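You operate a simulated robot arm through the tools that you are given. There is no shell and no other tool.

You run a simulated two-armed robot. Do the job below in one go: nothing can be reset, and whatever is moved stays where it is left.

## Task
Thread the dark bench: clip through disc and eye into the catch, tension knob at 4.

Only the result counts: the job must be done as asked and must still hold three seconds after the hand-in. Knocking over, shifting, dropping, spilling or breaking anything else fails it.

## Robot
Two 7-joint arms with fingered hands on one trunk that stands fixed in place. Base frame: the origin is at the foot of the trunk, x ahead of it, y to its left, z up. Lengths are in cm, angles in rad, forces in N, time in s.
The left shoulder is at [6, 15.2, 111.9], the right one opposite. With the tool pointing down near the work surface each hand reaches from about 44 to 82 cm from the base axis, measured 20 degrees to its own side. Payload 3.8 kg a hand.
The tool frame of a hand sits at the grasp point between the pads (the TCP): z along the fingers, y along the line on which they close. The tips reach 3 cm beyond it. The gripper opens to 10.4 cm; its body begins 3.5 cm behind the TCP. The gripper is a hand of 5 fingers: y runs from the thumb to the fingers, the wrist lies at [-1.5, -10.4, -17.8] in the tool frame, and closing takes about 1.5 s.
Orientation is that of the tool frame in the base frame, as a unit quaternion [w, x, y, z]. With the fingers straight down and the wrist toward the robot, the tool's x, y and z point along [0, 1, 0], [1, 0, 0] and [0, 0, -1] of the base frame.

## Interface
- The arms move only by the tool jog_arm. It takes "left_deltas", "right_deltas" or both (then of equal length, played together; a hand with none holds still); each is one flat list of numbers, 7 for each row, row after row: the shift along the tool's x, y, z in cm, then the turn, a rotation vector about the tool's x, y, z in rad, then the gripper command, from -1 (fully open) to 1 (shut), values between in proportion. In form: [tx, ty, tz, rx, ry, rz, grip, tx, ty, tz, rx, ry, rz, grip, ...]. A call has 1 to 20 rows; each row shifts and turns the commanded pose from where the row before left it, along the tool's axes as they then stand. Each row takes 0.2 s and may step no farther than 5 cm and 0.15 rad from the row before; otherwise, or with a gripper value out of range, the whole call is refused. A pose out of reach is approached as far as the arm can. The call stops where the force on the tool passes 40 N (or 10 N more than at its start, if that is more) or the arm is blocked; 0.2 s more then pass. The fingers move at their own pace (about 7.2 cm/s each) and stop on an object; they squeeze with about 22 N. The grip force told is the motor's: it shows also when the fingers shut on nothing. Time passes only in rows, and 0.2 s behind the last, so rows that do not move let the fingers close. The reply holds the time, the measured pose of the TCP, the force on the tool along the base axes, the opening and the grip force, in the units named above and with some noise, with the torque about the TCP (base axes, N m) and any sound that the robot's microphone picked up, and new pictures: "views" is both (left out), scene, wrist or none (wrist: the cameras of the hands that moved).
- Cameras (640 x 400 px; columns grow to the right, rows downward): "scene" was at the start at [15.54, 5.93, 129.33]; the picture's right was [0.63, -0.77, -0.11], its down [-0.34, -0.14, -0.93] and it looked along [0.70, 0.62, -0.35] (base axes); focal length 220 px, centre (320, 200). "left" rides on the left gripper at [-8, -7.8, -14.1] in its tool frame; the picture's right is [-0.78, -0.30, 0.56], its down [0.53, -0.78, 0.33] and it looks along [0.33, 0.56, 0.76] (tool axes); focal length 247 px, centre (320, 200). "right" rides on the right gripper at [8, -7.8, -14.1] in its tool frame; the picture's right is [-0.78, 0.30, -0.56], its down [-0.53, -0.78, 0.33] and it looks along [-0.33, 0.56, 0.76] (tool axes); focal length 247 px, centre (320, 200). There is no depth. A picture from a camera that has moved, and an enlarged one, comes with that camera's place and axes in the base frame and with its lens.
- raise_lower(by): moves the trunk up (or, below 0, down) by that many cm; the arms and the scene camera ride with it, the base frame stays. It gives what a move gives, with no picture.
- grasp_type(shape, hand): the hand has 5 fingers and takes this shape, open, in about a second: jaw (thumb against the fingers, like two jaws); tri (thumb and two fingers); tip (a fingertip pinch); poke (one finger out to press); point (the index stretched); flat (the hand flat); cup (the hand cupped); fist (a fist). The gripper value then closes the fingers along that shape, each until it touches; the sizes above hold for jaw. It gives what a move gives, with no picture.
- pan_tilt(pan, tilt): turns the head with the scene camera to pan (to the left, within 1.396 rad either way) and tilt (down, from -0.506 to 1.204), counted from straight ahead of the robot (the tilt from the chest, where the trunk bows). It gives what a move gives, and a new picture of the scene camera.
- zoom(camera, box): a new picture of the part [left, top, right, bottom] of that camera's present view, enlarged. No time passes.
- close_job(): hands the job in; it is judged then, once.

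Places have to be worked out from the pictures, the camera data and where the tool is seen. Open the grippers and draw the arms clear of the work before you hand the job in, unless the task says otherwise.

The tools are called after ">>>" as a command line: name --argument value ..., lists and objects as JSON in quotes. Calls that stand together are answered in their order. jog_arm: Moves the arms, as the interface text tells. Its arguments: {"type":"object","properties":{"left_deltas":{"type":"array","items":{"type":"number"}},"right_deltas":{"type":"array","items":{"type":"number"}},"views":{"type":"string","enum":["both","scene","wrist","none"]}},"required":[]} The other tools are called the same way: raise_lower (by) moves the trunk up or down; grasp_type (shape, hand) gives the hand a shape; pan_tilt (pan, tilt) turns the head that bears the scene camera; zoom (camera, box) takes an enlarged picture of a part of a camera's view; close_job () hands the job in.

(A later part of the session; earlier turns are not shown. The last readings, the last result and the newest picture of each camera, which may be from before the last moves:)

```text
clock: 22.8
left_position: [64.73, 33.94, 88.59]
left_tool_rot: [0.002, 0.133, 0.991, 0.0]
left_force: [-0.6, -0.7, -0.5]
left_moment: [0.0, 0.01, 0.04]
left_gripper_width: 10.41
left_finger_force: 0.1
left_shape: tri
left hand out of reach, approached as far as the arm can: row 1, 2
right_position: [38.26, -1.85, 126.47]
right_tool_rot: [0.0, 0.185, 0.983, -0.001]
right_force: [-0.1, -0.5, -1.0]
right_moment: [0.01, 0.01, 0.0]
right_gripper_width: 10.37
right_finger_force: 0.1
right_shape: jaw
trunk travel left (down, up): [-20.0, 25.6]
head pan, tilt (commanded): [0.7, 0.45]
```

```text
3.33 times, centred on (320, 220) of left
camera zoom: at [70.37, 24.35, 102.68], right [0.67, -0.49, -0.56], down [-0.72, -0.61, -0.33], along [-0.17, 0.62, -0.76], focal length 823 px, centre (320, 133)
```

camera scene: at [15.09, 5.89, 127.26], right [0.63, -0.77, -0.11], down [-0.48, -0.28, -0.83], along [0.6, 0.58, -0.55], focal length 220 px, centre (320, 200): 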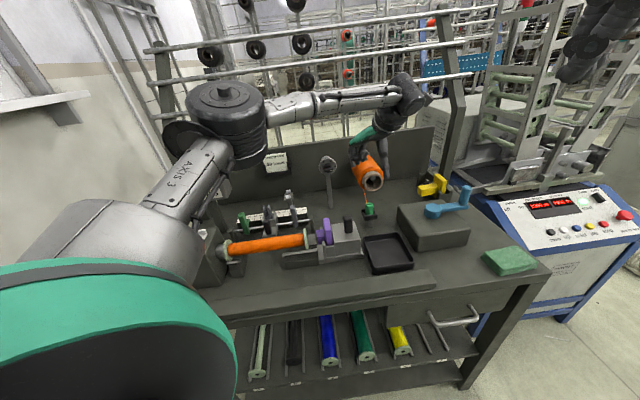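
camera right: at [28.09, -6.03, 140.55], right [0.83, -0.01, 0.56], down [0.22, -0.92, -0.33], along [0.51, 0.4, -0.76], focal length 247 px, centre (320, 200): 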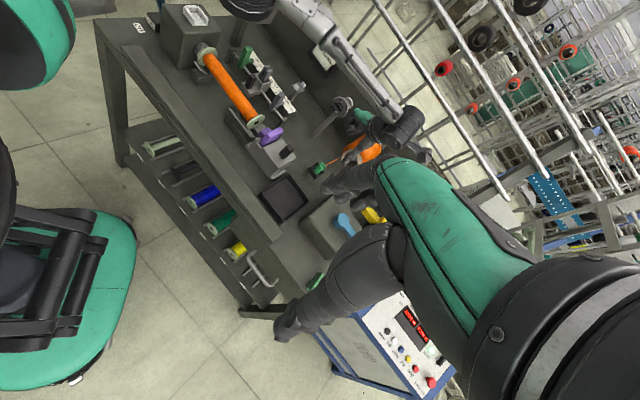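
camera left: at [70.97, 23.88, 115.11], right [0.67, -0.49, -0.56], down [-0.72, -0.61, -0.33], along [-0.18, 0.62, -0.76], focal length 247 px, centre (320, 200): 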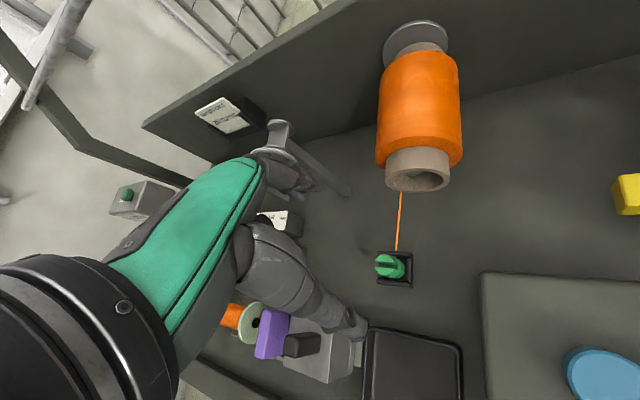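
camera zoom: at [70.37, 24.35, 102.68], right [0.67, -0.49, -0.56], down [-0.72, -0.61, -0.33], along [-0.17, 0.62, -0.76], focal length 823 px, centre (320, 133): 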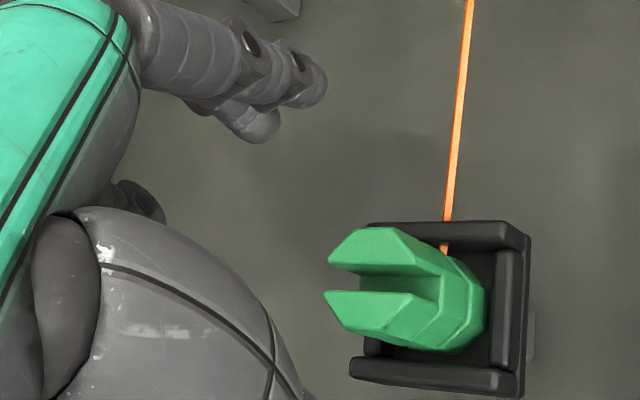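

The turned pose is just out of reach: the hand stopped about 1 cm off. I raise a little, turn the hand back by about 15–20° to ease the reach, and come down again.

>>> jog_arm --left_deltas '[0, 0, -2.5, 0, 0, 0, -1, 0, 0, -2.5, 0, 0, 0, -1, 0, 0, 0, 0, 0, 0.13, -1, 0, 0, 0, 0, 0, 0.13, -1, 0, 0, 0, 0, 0, 0.09, -1, 0, 0, 1.5, 0, 0, 0, -1, 0, 0, 1.5, 0, 0, 0, -1, 0, 0, 1.0, 0, 0, 0, -1, 0, 0, 1.0, 0, 0, 0, -1, 0, 0, 0, 0, 0, 0, -1]' --views "none"

>>> zoom --camera "scene" --box '[340, 165, 420, 215]'

>>> zoom --camera "right" --box '[280, 130, 376, 190]'

>>> zoom --camera "left" --box '[240, 160, 400, 280]'

```text
clock: 25.0
left_position: [64.83, 33.91, 88.64]
left_tool_rot: [0.0, 0.303, 0.953, 0.0]
left_force: [0.0, 0.0, 0.0]
left_moment: [-0.01, 0.01, 0.01]
left_gripper_width: 10.4
left_finger_force: 0.1
left_shape: tri
right_position: [38.43, -1.89, 126.38]
right_tool_rot: [0.0, 0.185, 0.983, 0.0]
right_force: [-0.3, -1.0, 0.4]
right_moment: [0.0, 0.01, 0.0]
right_gripper_width: 10.37
right_finger_force: 0.0
right_shape: jaw
trunk travel left (down, up): [-20.0, 25.6]
head pan, tilt (commanded): [0.7, 0.45]
```

```text
8.00 times, centred on (380, 190) of scene
camera zoom: at [15.02, 5.89, 127.28], right [0.63, -0.77, -0.11], down [-0.48, -0.28, -0.83], along [0.6, 0.58, -0.55], focal length 1758 px, centre (-160, 280)
```

zoom: 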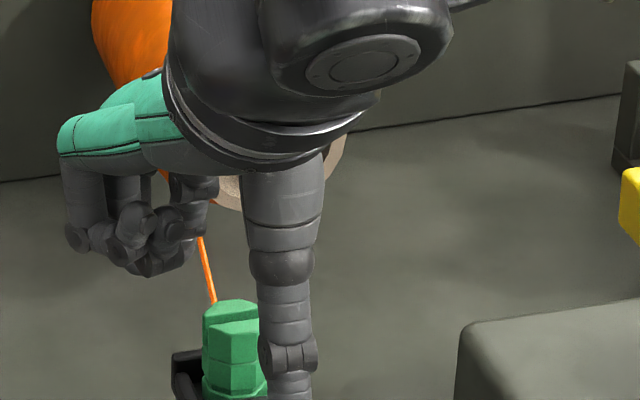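

```text
6.67 times, centred on (328, 160) of right
camera zoom: at [28.0, -6.04, 140.57], right [0.83, -0.01, 0.56], down [0.22, -0.92, -0.33], along [0.51, 0.4, -0.76], focal length 1646 px, centre (267, 467)
```

zoom: 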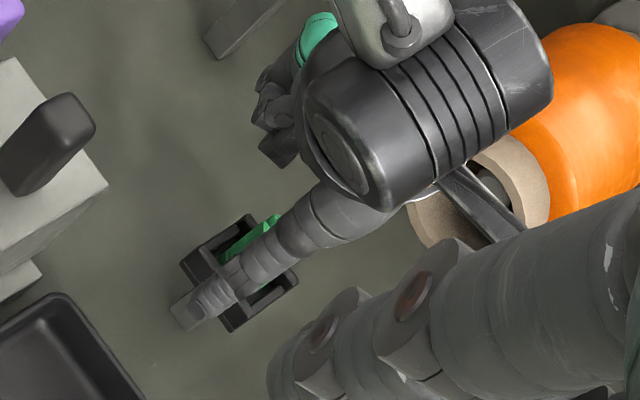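

```text
3.33 times, centred on (320, 220) of left
camera zoom: at [66.8, 22.92, 102.75], right [0.46, -0.69, -0.56], down [-0.89, -0.33, -0.33], along [0.05, 0.65, -0.76], focal length 823 px, centre (320, 133)
```

zoom: 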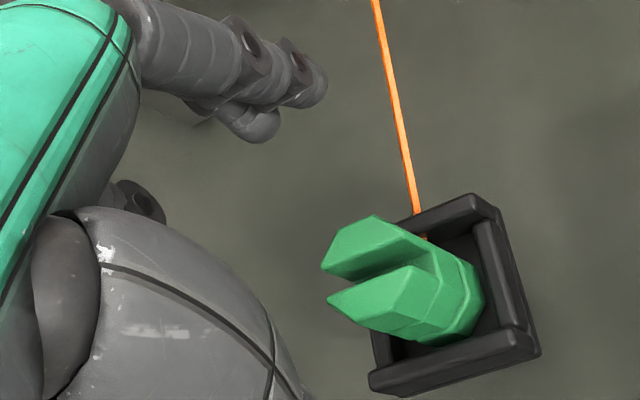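

Now no reach warning. The hand is about 0.9 cm short to the right of the clip centre, so I shift it there and lower the last bit.

>>> jog_arm --left_deltas '[-0.5, 0.08, 0.1, 0, 0, 0, -1, -0.45, 0.08, 0.3, 0, 0, 0, -1, 0, 0, 0, 0, 0, 0, -1]' --views "none"

>>> zoom --camera "scene" --box '[340, 170, 420, 220]'

>>> zoom --camera "left" --box '[240, 160, 400, 280]'

```text
clock: 25.8
left_position: [65.5, 33.62, 88.36]
left_tool_rot: [0.0, 0.303, 0.953, 0.001]
left_force: [0.0, 0.1, -0.4]
left_moment: [0.04, 0.01, 0.02]
left_gripper_width: 10.4
left_finger_force: 0.0
left_shape: tri
right_position: [38.36, -1.94, 126.48]
right_tool_rot: [0.0, 0.186, 0.983, 0.0]
right_force: [-0.4, 0.0, 0.1]
right_moment: [0.02, -0.01, 0.01]
right_gripper_width: 10.37
right_finger_force: 0.1
right_shape: jaw
trunk travel left (down, up): [-20.0, 25.6]
head pan, tilt (commanded): [0.7, 0.45]
```

```text
8.00 times, centred on (380, 195) of scene
camera zoom: at [15.02, 5.9, 127.28], right [0.63, -0.77, -0.11], down [-0.48, -0.28, -0.83], along [0.6, 0.58, -0.55], focal length 1758 px, centre (-160, 240)
```

zoom: 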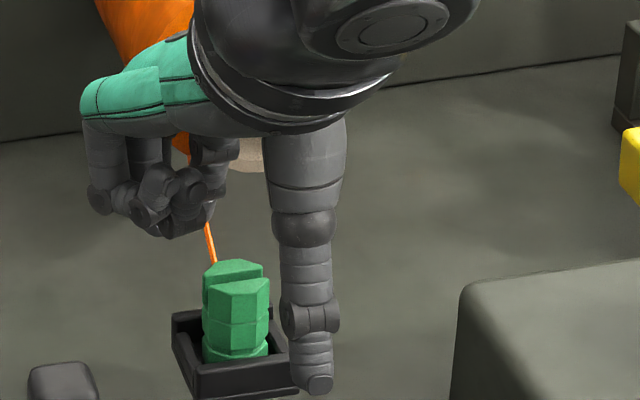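

```text
3.33 times, centred on (320, 220) of left
camera zoom: at [67.62, 22.48, 102.36], right [0.46, -0.69, -0.56], down [-0.89, -0.33, -0.33], along [0.05, 0.65, -0.76], focal length 823 px, centre (320, 133)
```

zoom: 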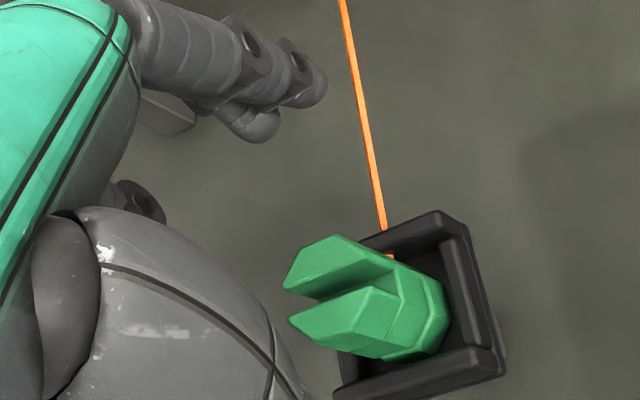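

The clip lies almost centred between thumb and fingers. I make a tiny correction and close the grip on it.

>>> jog_arm --left_deltas '[-0.15, -0.2, 0.1, 0, 0, 0, -1, 0, 0, 0, 0, 0, 0, 0.2, 0, 0, 0, 0, 0, 0, 0.3, 0, 0, 0, 0, 0, 0, 0.45, 0, 0, 0, 0, 0, 0, 0.6, 0, 0, 0, 0, 0, 0, 0.8, 0, 0, 0, 0, 0, 0, 1, 0, 0, 0, 0, 0, 0, 1, 0, 0, 0, 0, 0, 0, 1]' --views "none"

>>> zoom --camera "scene" --box '[340, 170, 420, 220]'

>>> zoom --camera "left" --box '[240, 160, 400, 280]'

>>> zoom --camera "right" --box '[280, 130, 376, 190]'

```text
clock: 27.8
left_position: [65.58, 33.26, 88.27]
left_tool_rot: [0.0, 0.303, 0.953, 0.0]
left_force: [0.0, 0.3, -1.6]
left_moment: [-0.03, -0.01, 0.01]
left_gripper_width: 1.72
left_finger_force: 21.9
left_shape: tri
right_position: [38.41, -1.88, 126.45]
right_tool_rot: [0.0, 0.185, 0.983, -0.001]
right_force: [-0.2, 0.0, 0.3]
right_moment: [0.0, 0.01, 0.02]
right_gripper_width: 10.37
right_finger_force: 0.1
right_shape: jaw
trunk travel left (down, up): [-20.0, 25.6]
head pan, tilt (commanded): [0.7, 0.45]
```

```text
8.00 times, centred on (380, 195) of scene
camera zoom: at [15.04, 5.89, 127.28], right [0.63, -0.77, -0.11], down [-0.48, -0.28, -0.83], along [0.6, 0.58, -0.55], focal length 1758 px, centre (-160, 240)
```

zoom: 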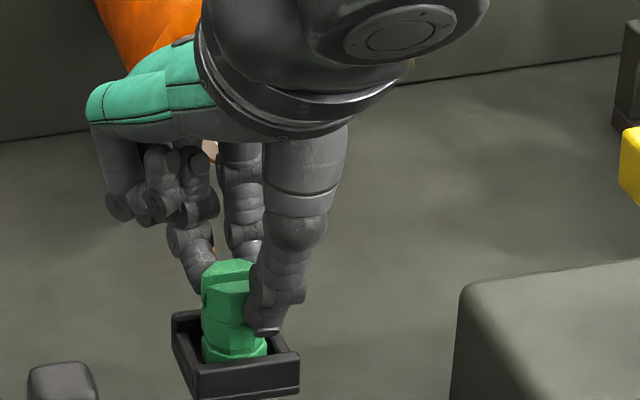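

```text
3.33 times, centred on (320, 220) of left
camera zoom: at [67.67, 22.25, 102.21], right [0.46, -0.69, -0.56], down [-0.89, -0.33, -0.33], along [0.05, 0.65, -0.76], focal length 823 px, centre (320, 133)
```

zoom: 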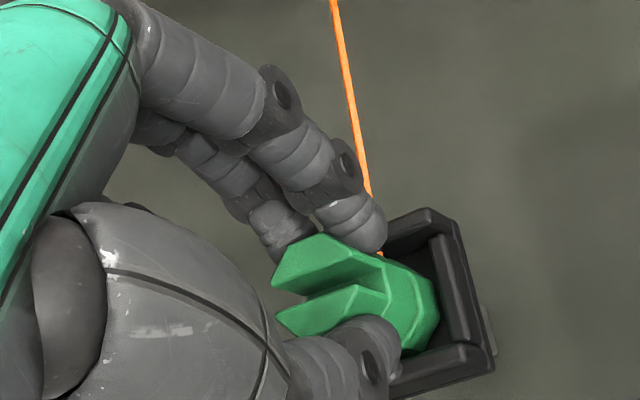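

```text
6.67 times, centred on (328, 160) of right
camera zoom: at [28.03, -6.04, 140.56], right [0.83, -0.01, 0.56], down [0.22, -0.92, -0.33], along [0.51, 0.4, -0.76], focal length 1646 px, centre (267, 467)
```

zoom: 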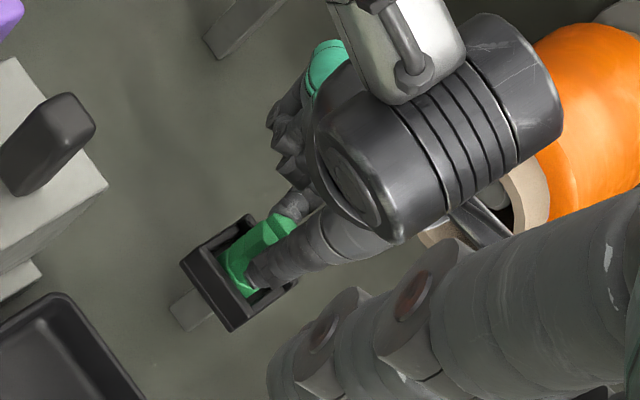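

The grip force reads 22 N and the fingers are on the clip. I lift straight up a few centimetres and check that the clip comes along.

>>> jog_arm --left_deltas '[0, 0, -1, 0, 0, 0, 1, 0, 0, -1.5, 0, 0, 0, 1, 0, 0, -2, 0, 0, 0, 1]' --views "scene"

>>> zoom --camera "scene" --box '[330, 150, 426, 220]'

>>> zoom --camera "left" --box '[240, 160, 400, 280]'

>>> zoom --camera "right" --box '[280, 110, 376, 190]'

```text
clock: 28.6
left_position: [65.6, 33.38, 92.59]
left_tool_rot: [0.001, 0.303, 0.953, 0.0]
left_force: [-0.4, -0.1, -0.2]
left_moment: [-0.03, -0.02, 0.0]
left_gripper_width: 1.7
left_finger_force: 22.3
left_shape: tri
right_position: [38.25, -1.94, 126.46]
right_tool_rot: [-0.001, 0.185, 0.983, -0.001]
right_force: [-0.4, 0.3, -0.5]
right_moment: [-0.01, -0.01, 0.02]
right_gripper_width: 10.37
right_finger_force: 0.1
right_shape: jaw
trunk travel left (down, up): [-20.0, 25.6]
head pan, tilt (commanded): [0.7, 0.45]
camera scene: at [15.0, 5.89, 127.28], right [0.63, -0.77, -0.11], down [-0.48, -0.28, -0.83], along [0.6, 0.58, -0.55], focal length 220 px, centre (320, 200)
```

scene: 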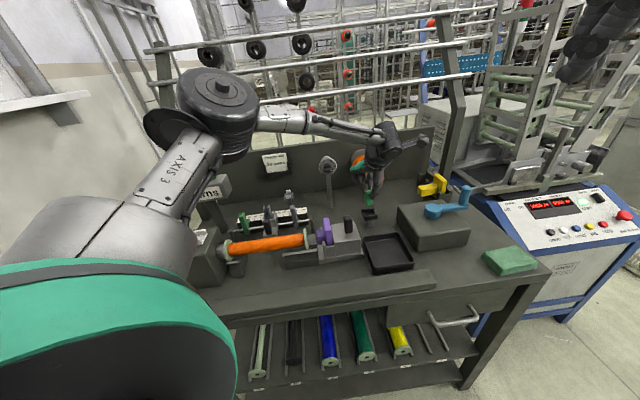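

```text
5.71 times, centred on (378, 185) of scene
camera zoom: at [15.0, 5.89, 127.28], right [0.63, -0.77, -0.11], down [-0.48, -0.28, -0.83], along [0.6, 0.58, -0.55], focal length 1256 px, centre (-11, 286)
```

zoom: 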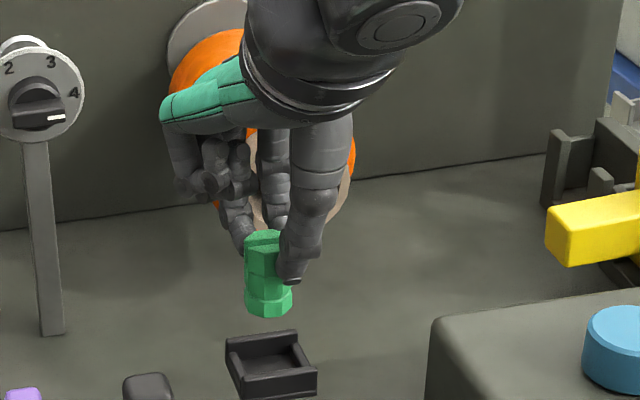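

```text
3.33 times, centred on (320, 220) of left
camera zoom: at [67.67, 22.38, 106.72], right [0.46, -0.69, -0.56], down [-0.89, -0.33, -0.33], along [0.05, 0.65, -0.76], focal length 823 px, centre (320, 133)
```

zoom: 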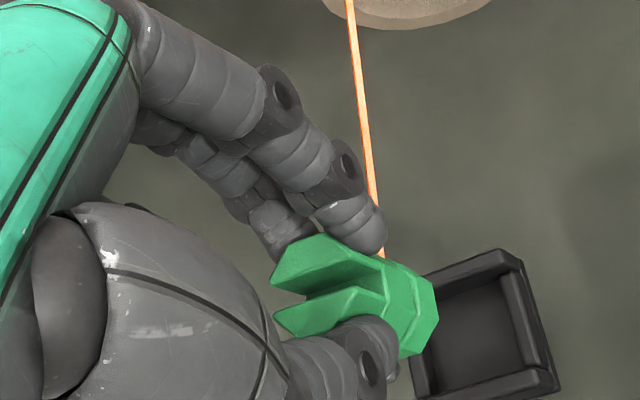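

```text
5.00 times, centred on (328, 150) of right
camera zoom: at [27.98, -6.04, 140.58], right [0.83, -0.01, 0.56], down [0.22, -0.92, -0.33], along [0.51, 0.4, -0.76], focal length 1235 px, centre (280, 450)
```

zoom: 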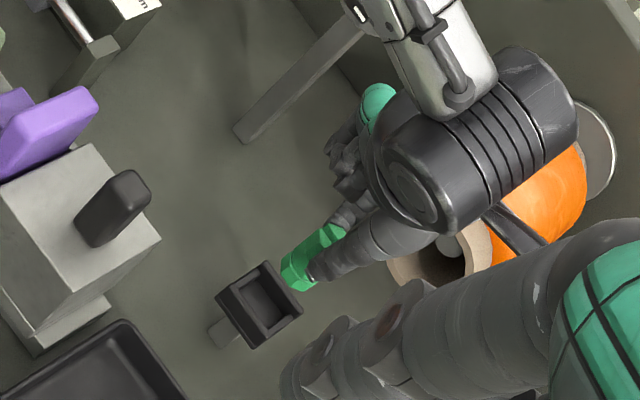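

The clip is held upright and the thread follows. I raise it to about disc height, square the hand to the bench, shift left of the spool and tilt the hand about 25° so the reach to the disc gap is easier.

>>> jog_arm --left_deltas '[0, 0, -3.5, 0, 0, 0, 1, 0, 0, -4, 0, 0, 0, 1, 0, 0, -4.5, 0, 0, 0, 1, 0, 0, 0, 0, 0, 0.085, 1, 0, 0, 0, 0, 0, 0.085, 1, 2.9, 2.5, 0, 0, 0, 0, 1, 2.9, 2.5, 0, 0, 0, 0, 1, 0, 0, 0, -0.145, 0, 0, 1, 0, 0, 0, -0.145, 0, 0, 1, 0, 0, 0, -0.145, 0, 0, 1]' --views "both"

>>> zoom --camera "scene" --box '[310, 110, 406, 180]'

>>> zoom --camera "right" --box '[290, 60, 410, 150]'

```text
clock: 30.8
left_position: [65.0, 40.76, 104.72]
left_tool_rot: [0.084, 0.374, 0.902, 0.2]
left_force: [-0.3, 0.3, 0.4]
left_moment: [-0.01, 0.0, -0.01]
left_gripper_width: 1.7
left_finger_force: 22.2
left_shape: tri
right_position: [38.33, -1.84, 126.4]
right_tool_rot: [0.0, 0.185, 0.983, 0.0]
right_force: [-1.4, -0.3, 0.3]
right_moment: [0.02, -0.02, -0.03]
right_gripper_width: 10.38
right_finger_force: 0.0
right_shape: jaw
trunk travel left (down, up): [-20.0, 25.6]
head pan, tilt (commanded): [0.7, 0.45]
camera scene: at [15.05, 5.92, 127.27], right [0.63, -0.77, -0.11], down [-0.48, -0.28, -0.83], along [0.6, 0.58, -0.55], focal length 220 px, centre (320, 200)
camera left: at [61.46, 25.95, 114.1], right [0.53, -0.57, -0.63], down [-0.78, -0.02, -0.63], along [0.35, 0.82, -0.46], focal length 247 px, centre (320, 200)
```

scene: 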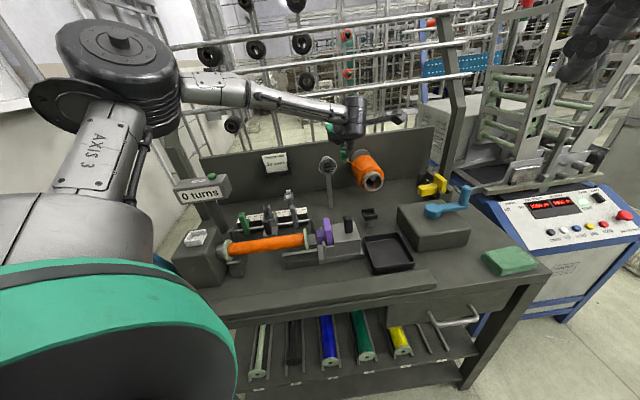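
left: 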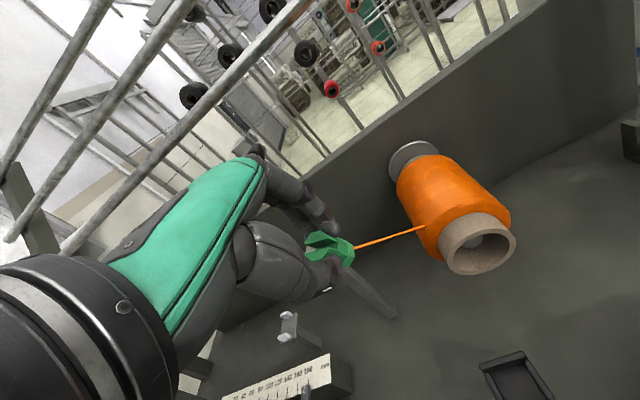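

```text
5.71 times, centred on (358, 145) of scene
camera zoom: at [15.05, 5.92, 127.27], right [0.63, -0.77, -0.11], down [-0.48, -0.28, -0.83], along [0.6, 0.58, -0.55], focal length 1256 px, centre (103, 514)
```

zoom: 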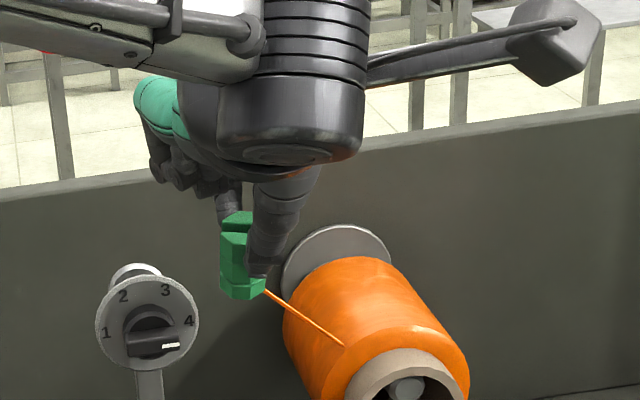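

```text
4.44 times, centred on (350, 105) of right
camera zoom: at [28.04, -6.01, 140.56], right [0.83, -0.01, 0.56], down [0.22, -0.92, -0.33], along [0.51, 0.4, -0.76], focal length 1098 px, centre (187, 622)
```

zoom: 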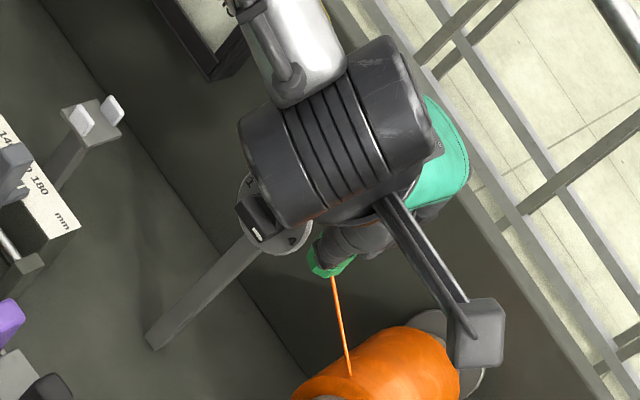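

The thread now runs straight from the spool's side to the clip. I move the clip back toward the line of the disc gap, still to the right of the disc, and check the alignment.

>>> jog_arm --left_deltas '[0, 2.27, 1.06, 0, 0, 0, 1, 0, 2.27, 1.06, 0, 0, 0, 1, 0, 2.27, 1.06, 0, 0, 0, 1]' --views "both"

>>> zoom --camera "scene" --box '[310, 110, 406, 180]'

>>> zoom --camera "right" --box '[300, 60, 396, 132]'

>>> zoom --camera "left" --box '[250, 160, 410, 280]'

```text
clock: 31.6
left_position: [70.31, 46.31, 104.39]
left_tool_rot: [0.082, 0.373, 0.902, 0.199]
left_force: [0.0, -0.5, -0.4]
left_moment: [0.02, -0.02, 0.0]
left_gripper_width: 1.66
left_finger_force: 22.5
left_shape: tri
right_position: [38.45, -1.86, 126.37]
right_tool_rot: [0.0, 0.184, 0.983, 0.0]
right_force: [0.3, 0.4, -0.1]
right_moment: [0.01, 0.0, 0.01]
right_gripper_width: 10.37
right_finger_force: 0.1
right_shape: jaw
trunk travel left (down, up): [-20.0, 25.6]
head pan, tilt (commanded): [0.7, 0.45]
camera scene: at [15.08, 5.92, 127.27], right [0.63, -0.77, -0.11], down [-0.48, -0.28, -0.83], along [0.6, 0.58, -0.55], focal length 220 px, centre (320, 200)
camera left: at [66.78, 31.43, 113.9], right [0.52, -0.57, -0.63], down [-0.78, -0.02, -0.63], along [0.35, 0.82, -0.46], focal length 247 px, centre (320, 200)
```

scene: 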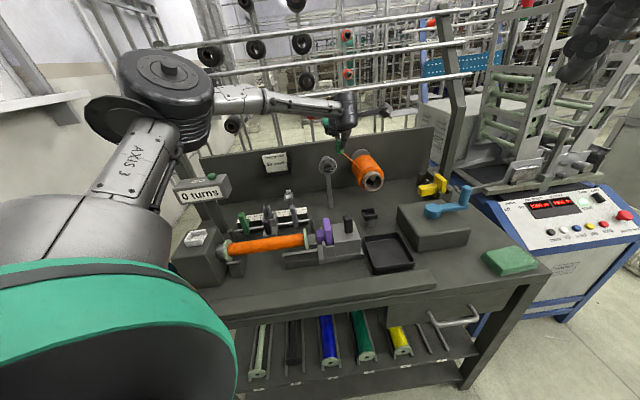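
left: 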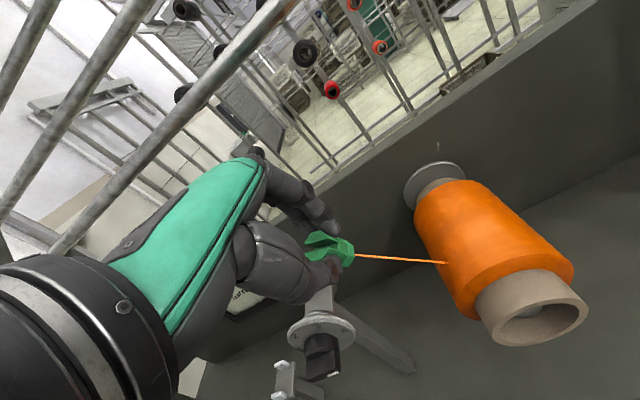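

```text
5.71 times, centred on (358, 145) of scene
camera zoom: at [15.08, 5.92, 127.27], right [0.63, -0.77, -0.11], down [-0.48, -0.28, -0.83], along [0.6, 0.58, -0.55], focal length 1256 px, centre (103, 514)
```

zoom: 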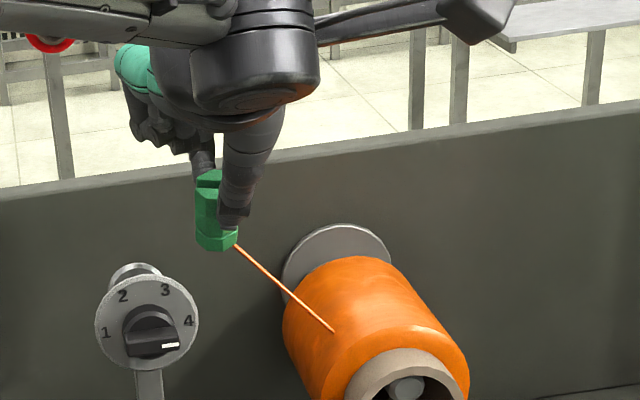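

```text
5.56 times, centred on (348, 96) of right
camera zoom: at [28.08, -6.0, 140.55], right [0.83, -0.01, 0.56], down [0.22, -0.92, -0.33], along [0.51, 0.4, -0.76], focal length 1372 px, centre (164, 778)
```

zoom: 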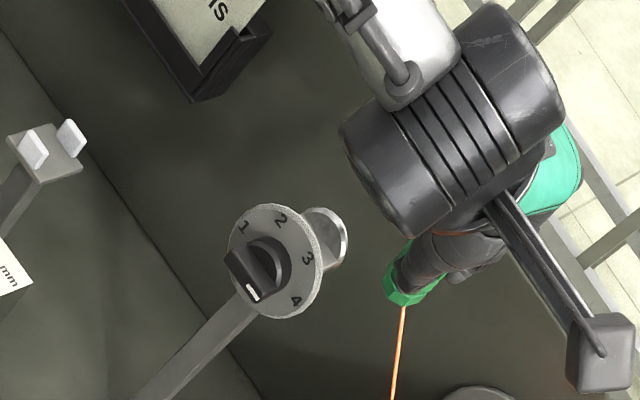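

```text
3.33 times, centred on (330, 220) of left
camera zoom: at [66.78, 31.43, 113.9], right [0.52, -0.57, -0.63], down [-0.78, -0.02, -0.63], along [0.35, 0.82, -0.46], focal length 823 px, centre (287, 133)
```

zoom: 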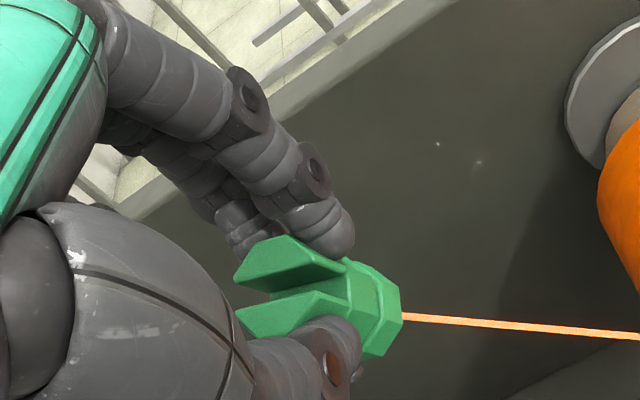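

The clip hangs just right of the disc and in line with the gap (v ≈ 84), with the thread leaving from its underside. I now carry it left across the top of the gap, low but clear of the disc rims.

>>> jog_arm --left_deltas '[2, 0, 0, 0, 0, 0, 1, 2, 0, 0, 0, 0, 0, 1, 2, 0, 0, 0, 0, 0, 1, 2, 0, 0, 0, 0, 0, 1, 2, 0, 0, 0, 0, 0, 1, 2, 0, 0, 0, 0, 0, 1]' --views "both"

>>> zoom --camera "scene" --box '[290, 110, 386, 180]'

>>> zoom --camera "right" --box '[300, 50, 420, 140]'

>>> zoom --camera "left" --box '[280, 160, 480, 285]'

```text
clock: 33.0
left_position: [61.96, 54.88, 104.56]
left_tool_rot: [0.084, 0.374, 0.902, 0.199]
left_force: [-0.8, 0.3, -0.4]
left_moment: [-0.02, -0.02, -0.02]
left_gripper_width: 1.7
left_finger_force: 22.0
left_shape: tri
right_position: [38.24, -1.83, 126.4]
right_tool_rot: [0.0, 0.184, 0.983, 0.0]
right_force: [0.6, 0.3, -0.3]
right_moment: [0.01, 0.0, 0.02]
right_gripper_width: 10.37
right_finger_force: 0.0
right_shape: jaw
trunk travel left (down, up): [-20.0, 25.6]
head pan, tilt (commanded): [0.7, 0.45]
camera scene: at [14.97, 5.96, 127.28], right [0.63, -0.77, -0.11], down [-0.48, -0.28, -0.83], along [0.6, 0.58, -0.55], focal length 220 px, centre (320, 200)
camera left: at [58.32, 39.97, 114.0], right [0.52, -0.57, -0.63], down [-0.78, -0.02, -0.63], along [0.35, 0.82, -0.46], focal length 247 px, centre (320, 200)
```

scene: 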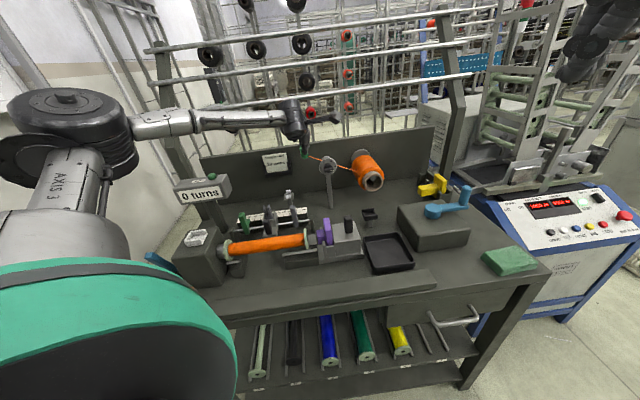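
left: 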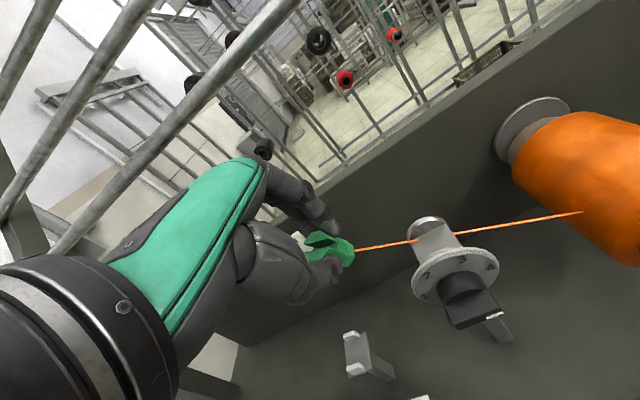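

```text
5.71 times, centred on (338, 145) of scene
camera zoom: at [14.97, 5.96, 127.28], right [0.63, -0.77, -0.11], down [-0.48, -0.28, -0.83], along [0.6, 0.58, -0.55], focal length 1256 px, centre (217, 514)
```

zoom: 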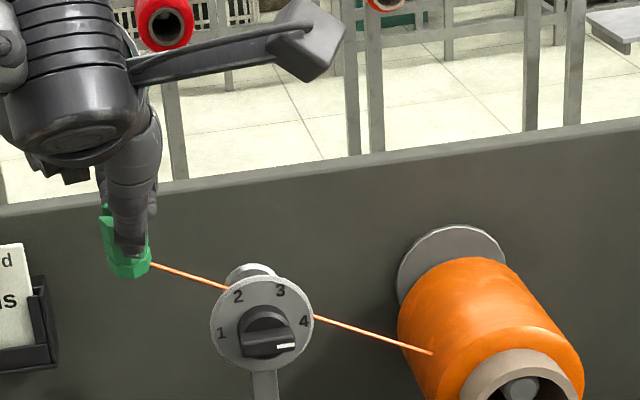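

```text
4.44 times, centred on (360, 95) of right
camera zoom: at [27.94, -5.97, 140.59], right [0.83, -0.01, 0.56], down [0.22, -0.92, -0.33], along [0.51, 0.4, -0.76], focal length 1098 px, centre (142, 667)
```

zoom: 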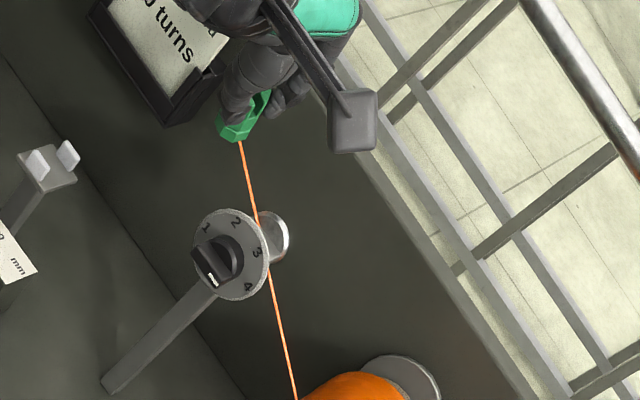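

```text
3.20 times, centred on (380, 222) of left
camera zoom: at [58.32, 39.97, 114.0], right [0.52, -0.57, -0.63], down [-0.78, -0.02, -0.63], along [0.35, 0.82, -0.46], focal length 790 px, centre (128, 128)
```

zoom: 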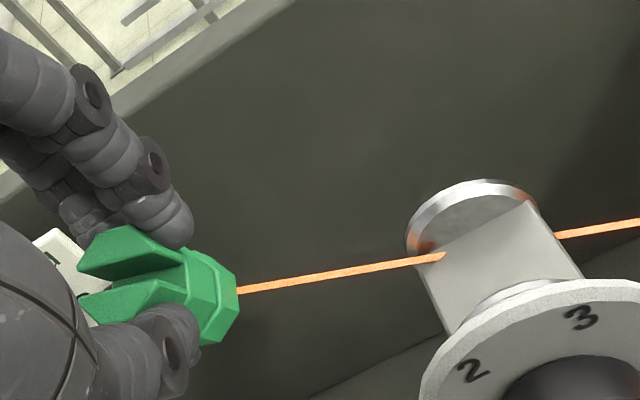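

The thread now runs from the spool past the disc to the clip, between the two discs. I lower the clip on the left side to see whether the thread gets held by the disc bridge.

>>> jog_arm --left_deltas '[0, -0.85, 1.8, 0, 0, 0, 1, 0, -0.85, 1.8, 0, 0, 0, 1, 0, -0.85, 1.8, 0, 0, 0, 1]' --views "none"

>>> zoom --camera "scene" --box '[290, 110, 386, 180]'

>>> zoom --camera "right" --box '[300, 50, 420, 140]'

>>> zoom --camera "left" --box '[280, 120, 520, 270]'

```text
clock: 33.8
left_position: [61.9, 54.62, 98.54]
left_tool_rot: [0.083, 0.373, 0.902, 0.199]
left_force: [0.8, 0.8, -0.2]
left_moment: [-0.01, 0.01, -0.01]
left_gripper_width: 1.64
left_finger_force: 21.9
left_shape: tri
right_position: [38.44, -1.97, 126.5]
right_tool_rot: [0.0, 0.184, 0.983, 0.0]
right_force: [0.1, 0.2, 0.2]
right_moment: [0.01, 0.01, -0.02]
right_gripper_width: 10.37
right_finger_force: 0.0
right_shape: jaw
trunk travel left (down, up): [-20.0, 25.6]
head pan, tilt (commanded): [0.7, 0.45]
```

```text
5.71 times, centred on (338, 145) of scene
camera zoom: at [15.07, 5.91, 127.27], right [0.63, -0.77, -0.11], down [-0.48, -0.28, -0.83], along [0.6, 0.58, -0.55], focal length 1256 px, centre (217, 514)
```

zoom: 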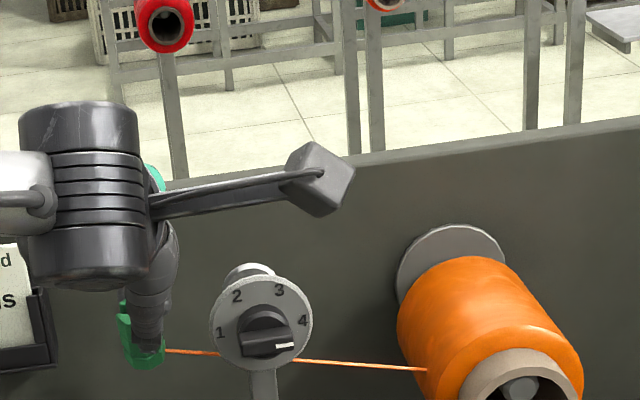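

```text
4.44 times, centred on (360, 95) of right
camera zoom: at [28.07, -6.01, 140.55], right [0.83, -0.01, 0.56], down [0.22, -0.92, -0.33], along [0.51, 0.4, -0.76], focal length 1098 px, centre (142, 667)
```

zoom: 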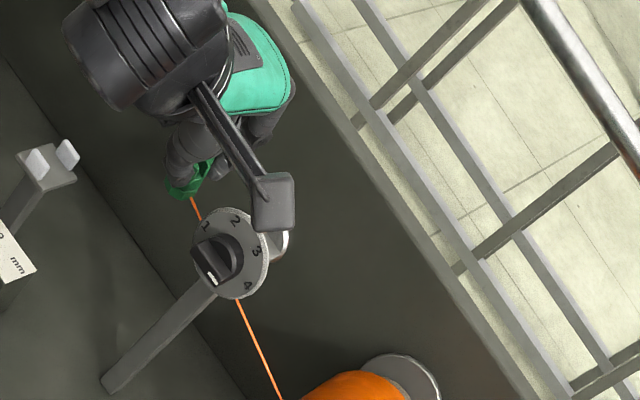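

```text
2.67 times, centred on (400, 195) of left
camera zoom: at [58.39, 39.85, 108.02], right [0.53, -0.57, -0.63], down [-0.78, -0.02, -0.63], along [0.35, 0.82, -0.46], focal length 659 px, centre (107, 213)
```

zoom: 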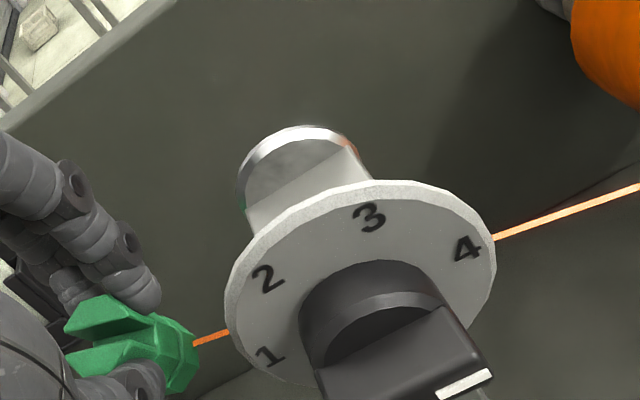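

The thread is drawn as a straight line and slipped beneath the bridge, so crossing above the rims did not hold it. The clip itself must pass low between the discs. I go back over to the right and turn the hand so the thumb clears the dial, ready for a lower pass.

>>> jog_arm --left_deltas '[0, 1.485, -3.175, 0, 0, 0, 1, 0, 1.485, -3.175, 0, 0, 0, 1, -4.13, 0, 0, 0, 0, 0, 1, -4.13, 0, 0, 0, 0, 0, 1, -4.13, 0, 0, 0, 0, 0, 1, 0, 0, 0, 0, -0.0617, 0.132, 1, 0, 0, 0, 0, -0.0617, 0.132, 1, 0, 0, 0, 0, -0.0617, 0.132, 1, 0, 0, 0, 0, -0.0617, 0.132, 1, 0, 0, 0, 0, -0.0617, 0.132, 1, 0, 0, 0, 0, -0.0617, 0.132, 1]' --views "both"

>>> zoom --camera "scene" --box '[310, 110, 406, 180]'

>>> zoom --camera "right" --box '[300, 60, 420, 150]'

>>> zoom --camera "left" --box '[240, 160, 440, 285]'

```text
clock: 36.2
left_position: [70.51, 46.09, 105.65]
left_tool_rot: [0.162, 0.72, 0.659, 0.144]
left_force: [0.4, -0.5, 0.6]
left_moment: [0.03, 0.01, -0.01]
left_gripper_width: 1.66
left_finger_force: 22.2
left_shape: tri
right_position: [38.34, -1.83, 126.37]
right_tool_rot: [0.0, 0.185, 0.983, -0.001]
right_force: [-0.3, 0.5, -0.7]
right_moment: [-0.03, 0.02, -0.02]
right_gripper_width: 10.38
right_finger_force: 0.1
right_shape: jaw
trunk travel left (down, up): [-20.0, 25.6]
head pan, tilt (commanded): [0.7, 0.45]
camera scene: at [15.08, 5.98, 127.26], right [0.63, -0.77, -0.11], down [-0.48, -0.28, -0.83], along [0.6, 0.58, -0.55], focal length 220 px, centre (320, 200)
camera left: at [56.96, 39.25, 115.12], right [-0.1, -0.77, -0.63], down [-0.51, 0.58, -0.63], along [0.85, 0.26, -0.46], focal length 247 px, centre (320, 200)
```

scene: 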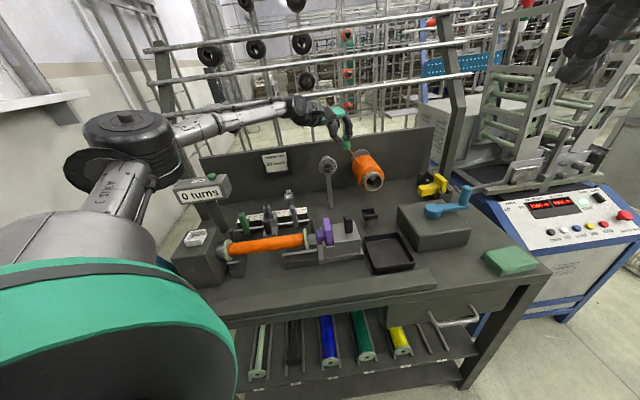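
left: 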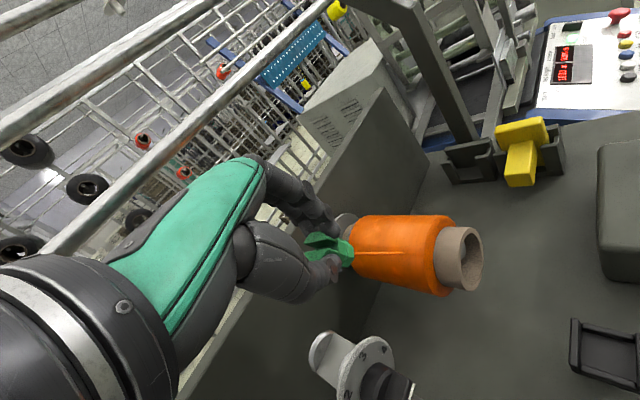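

```text
5.71 times, centred on (358, 145) of scene
camera zoom: at [15.08, 5.98, 127.26], right [0.63, -0.77, -0.11], down [-0.48, -0.28, -0.83], along [0.6, 0.58, -0.55], focal length 1256 px, centre (103, 514)
```

zoom: 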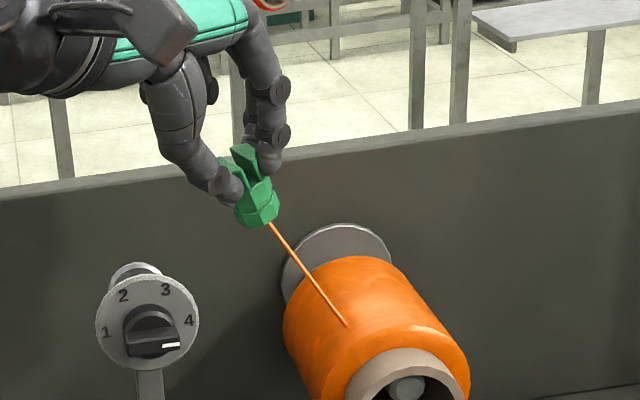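

```text
4.44 times, centred on (360, 105) of right
camera zoom: at [28.08, -5.93, 140.55], right [0.83, -0.01, 0.56], down [0.22, -0.92, -0.33], along [0.51, 0.4, -0.76], focal length 1098 px, centre (142, 622)
```

zoom: 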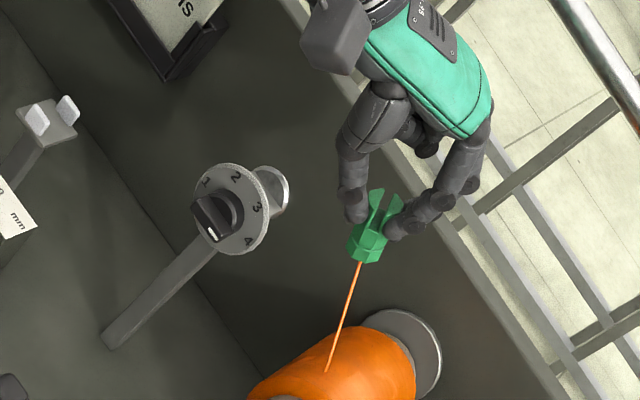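

```text
3.20 times, centred on (340, 222) of left
camera zoom: at [56.96, 39.25, 115.12], right [-0.1, -0.77, -0.63], down [-0.51, 0.58, -0.63], along [0.85, 0.26, -0.46], focal length 790 px, centre (256, 128)
```

zoom: 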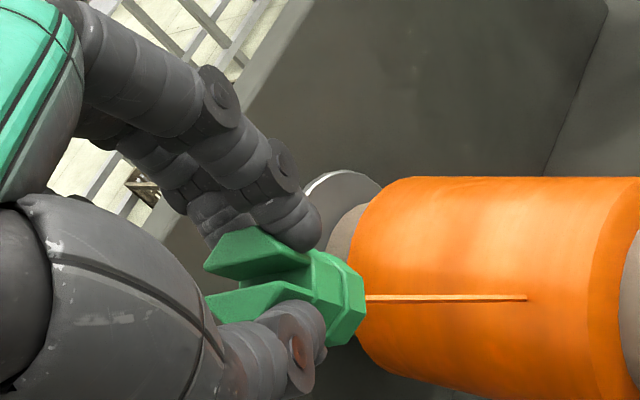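

The thumb is now to the front-left of the clip. I lower the clip so its underside sits between plate level and disc tops, then advance left to just before the gap and check.

>>> jog_arm --left_deltas '[0.32, -0.99, 2.73, 0, 0, 0, 1, 0.96, -1.04, -0.49, 0, 0, 0, 1, 0.96, -1.04, -0.49, 0, 0, 0, 1]' --views "none"

>>> zoom --camera "scene" --box '[310, 130, 374, 170]'

>>> zoom --camera "right" --box '[320, 80, 400, 130]'

>>> zoom --camera "left" --box '[260, 180, 420, 280]'

```text
clock: 37.0
left_position: [68.78, 48.22, 102.81]
left_tool_rot: [0.16, 0.72, 0.659, 0.145]
left_force: [-0.2, 1.3, -0.4]
left_moment: [0.0, 0.02, -0.05]
left_gripper_width: 1.64
left_finger_force: 22.5
left_shape: tri
right_position: [38.32, -1.83, 126.56]
right_tool_rot: [0.0, 0.184, 0.983, 0.0]
right_force: [-0.2, 0.3, -0.2]
right_moment: [0.01, -0.02, -0.03]
right_gripper_width: 10.38
right_finger_force: 0.1
right_shape: jaw
trunk travel left (down, up): [-20.0, 25.6]
head pan, tilt (commanded): [0.7, 0.45]
```

```text
10.00 times, centred on (342, 150) of scene
camera zoom: at [14.97, 5.91, 127.29], right [0.63, -0.77, -0.11], down [-0.48, -0.28, -0.83], along [0.6, 0.58, -0.55], focal length 2198 px, centre (100, 700)
```

zoom: 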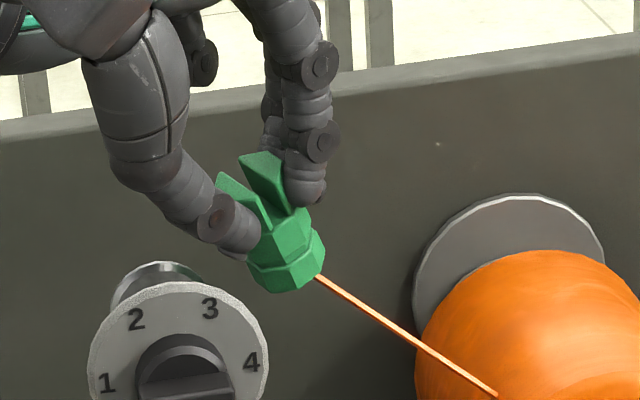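

```text
8.00 times, centred on (360, 105) of right
camera zoom: at [27.94, -6.01, 140.59], right [0.83, -0.01, 0.56], down [0.22, -0.92, -0.33], along [0.51, 0.4, -0.76], focal length 1976 px, centre (0, 960)
```

zoom: 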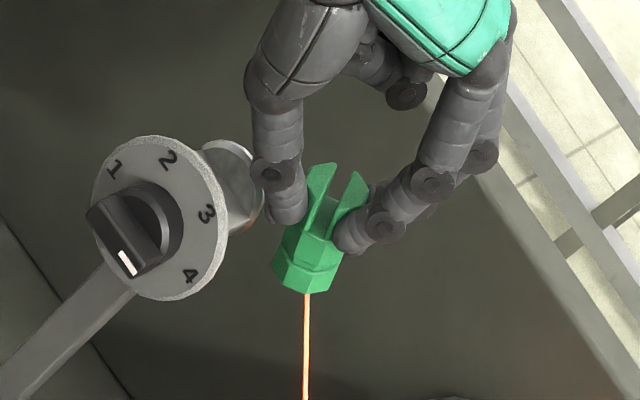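

```text
4.00 times, centred on (340, 230) of left
camera zoom: at [55.06, 41.48, 112.22], right [-0.1, -0.77, -0.63], down [-0.51, 0.58, -0.63], along [0.85, 0.26, -0.46], focal length 988 px, centre (240, 80)
```

zoom: 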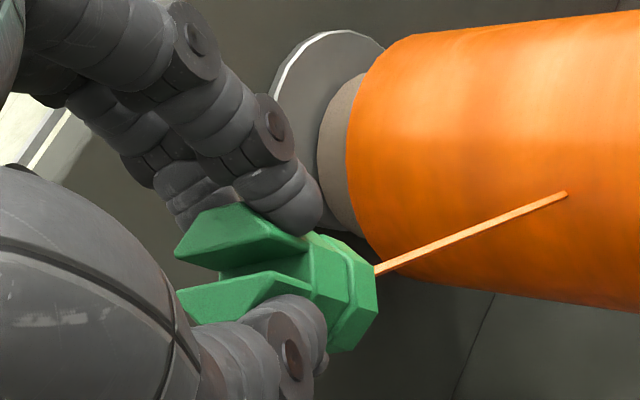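

The clip centre is at about v = 83.7 and low. I move it slowly left into the gap, about 4 cm, watching the forces.

>>> jog_arm --left_deltas '[0.64, -0.693, -0.328, 0, 0, 0, 1, 0.64, -0.693, -0.328, 0, 0, 0, 1, 0.64, -0.693, -0.328, 0, 0, 0, 1, 0.64, -0.693, -0.328, 0, 0, 0, 1]' --views "none"

>>> zoom --camera "scene" --box '[300, 130, 364, 170]'

>>> zoom --camera "right" --box '[320, 70, 400, 120]'

>>> zoom --camera "left" --box '[260, 180, 420, 280]'

```text
clock: 38.0
left_position: [66.0, 50.72, 103.08]
left_tool_rot: [0.161, 0.721, 0.658, 0.146]
left_force: [5.5, -9.2, 4.5]
left_moment: [-0.41, -0.36, -0.31]
left_gripper_width: 1.56
left_finger_force: 22.2
left_shape: tri
right_position: [38.26, -2.16, 126.42]
right_tool_rot: [0.0, 0.184, 0.983, 0.001]
right_force: [0.1, -0.1, -0.8]
right_moment: [-0.01, 0.02, 0.0]
right_gripper_width: 10.39
right_finger_force: 0.2
right_shape: jaw
trunk travel left (down, up): [-20.0, 25.6]
head pan, tilt (commanded): [0.7, 0.45]
```

```text
10.00 times, centred on (332, 150) of scene
camera zoom: at [15.05, 5.62, 127.3], right [0.63, -0.77, -0.11], down [-0.48, -0.28, -0.83], along [0.6, 0.58, -0.55], focal length 2198 px, centre (200, 700)
```

zoom: 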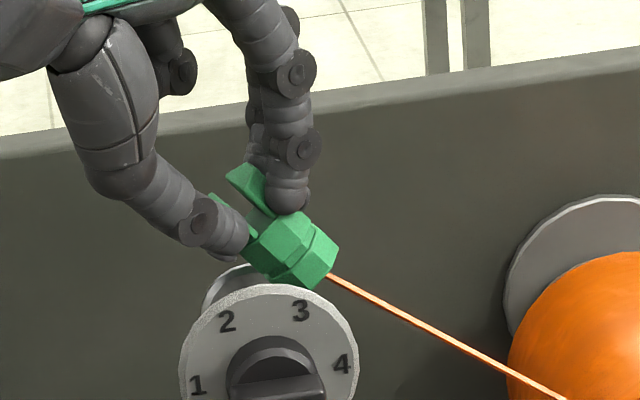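

```text
8.00 times, centred on (360, 95) of right
camera zoom: at [28.01, -6.3, 140.56], right [0.83, -0.01, 0.56], down [0.22, -0.92, -0.33], along [0.51, 0.4, -0.76], focal length 1976 px, centre (0, 1040)
```

zoom: 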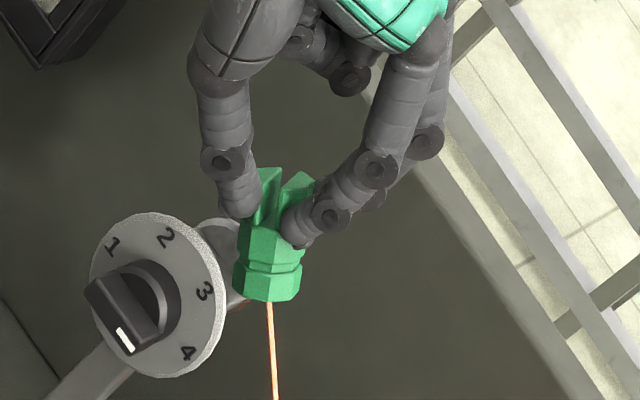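

```text
4.00 times, centred on (340, 230) of left
camera zoom: at [52.36, 44.01, 112.54], right [-0.1, -0.77, -0.63], down [-0.51, 0.58, -0.63], along [0.85, 0.26, -0.45], focal length 988 px, centre (240, 80)
```

zoom: 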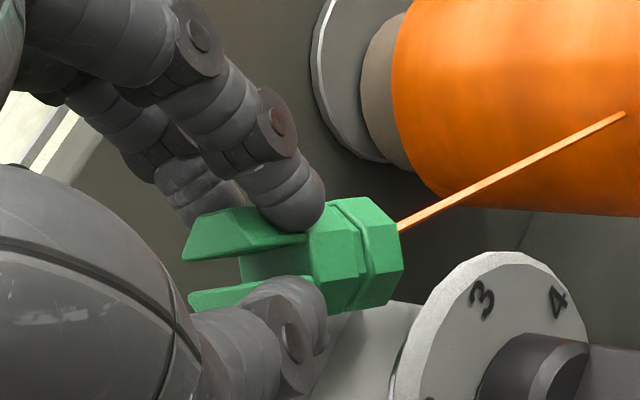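

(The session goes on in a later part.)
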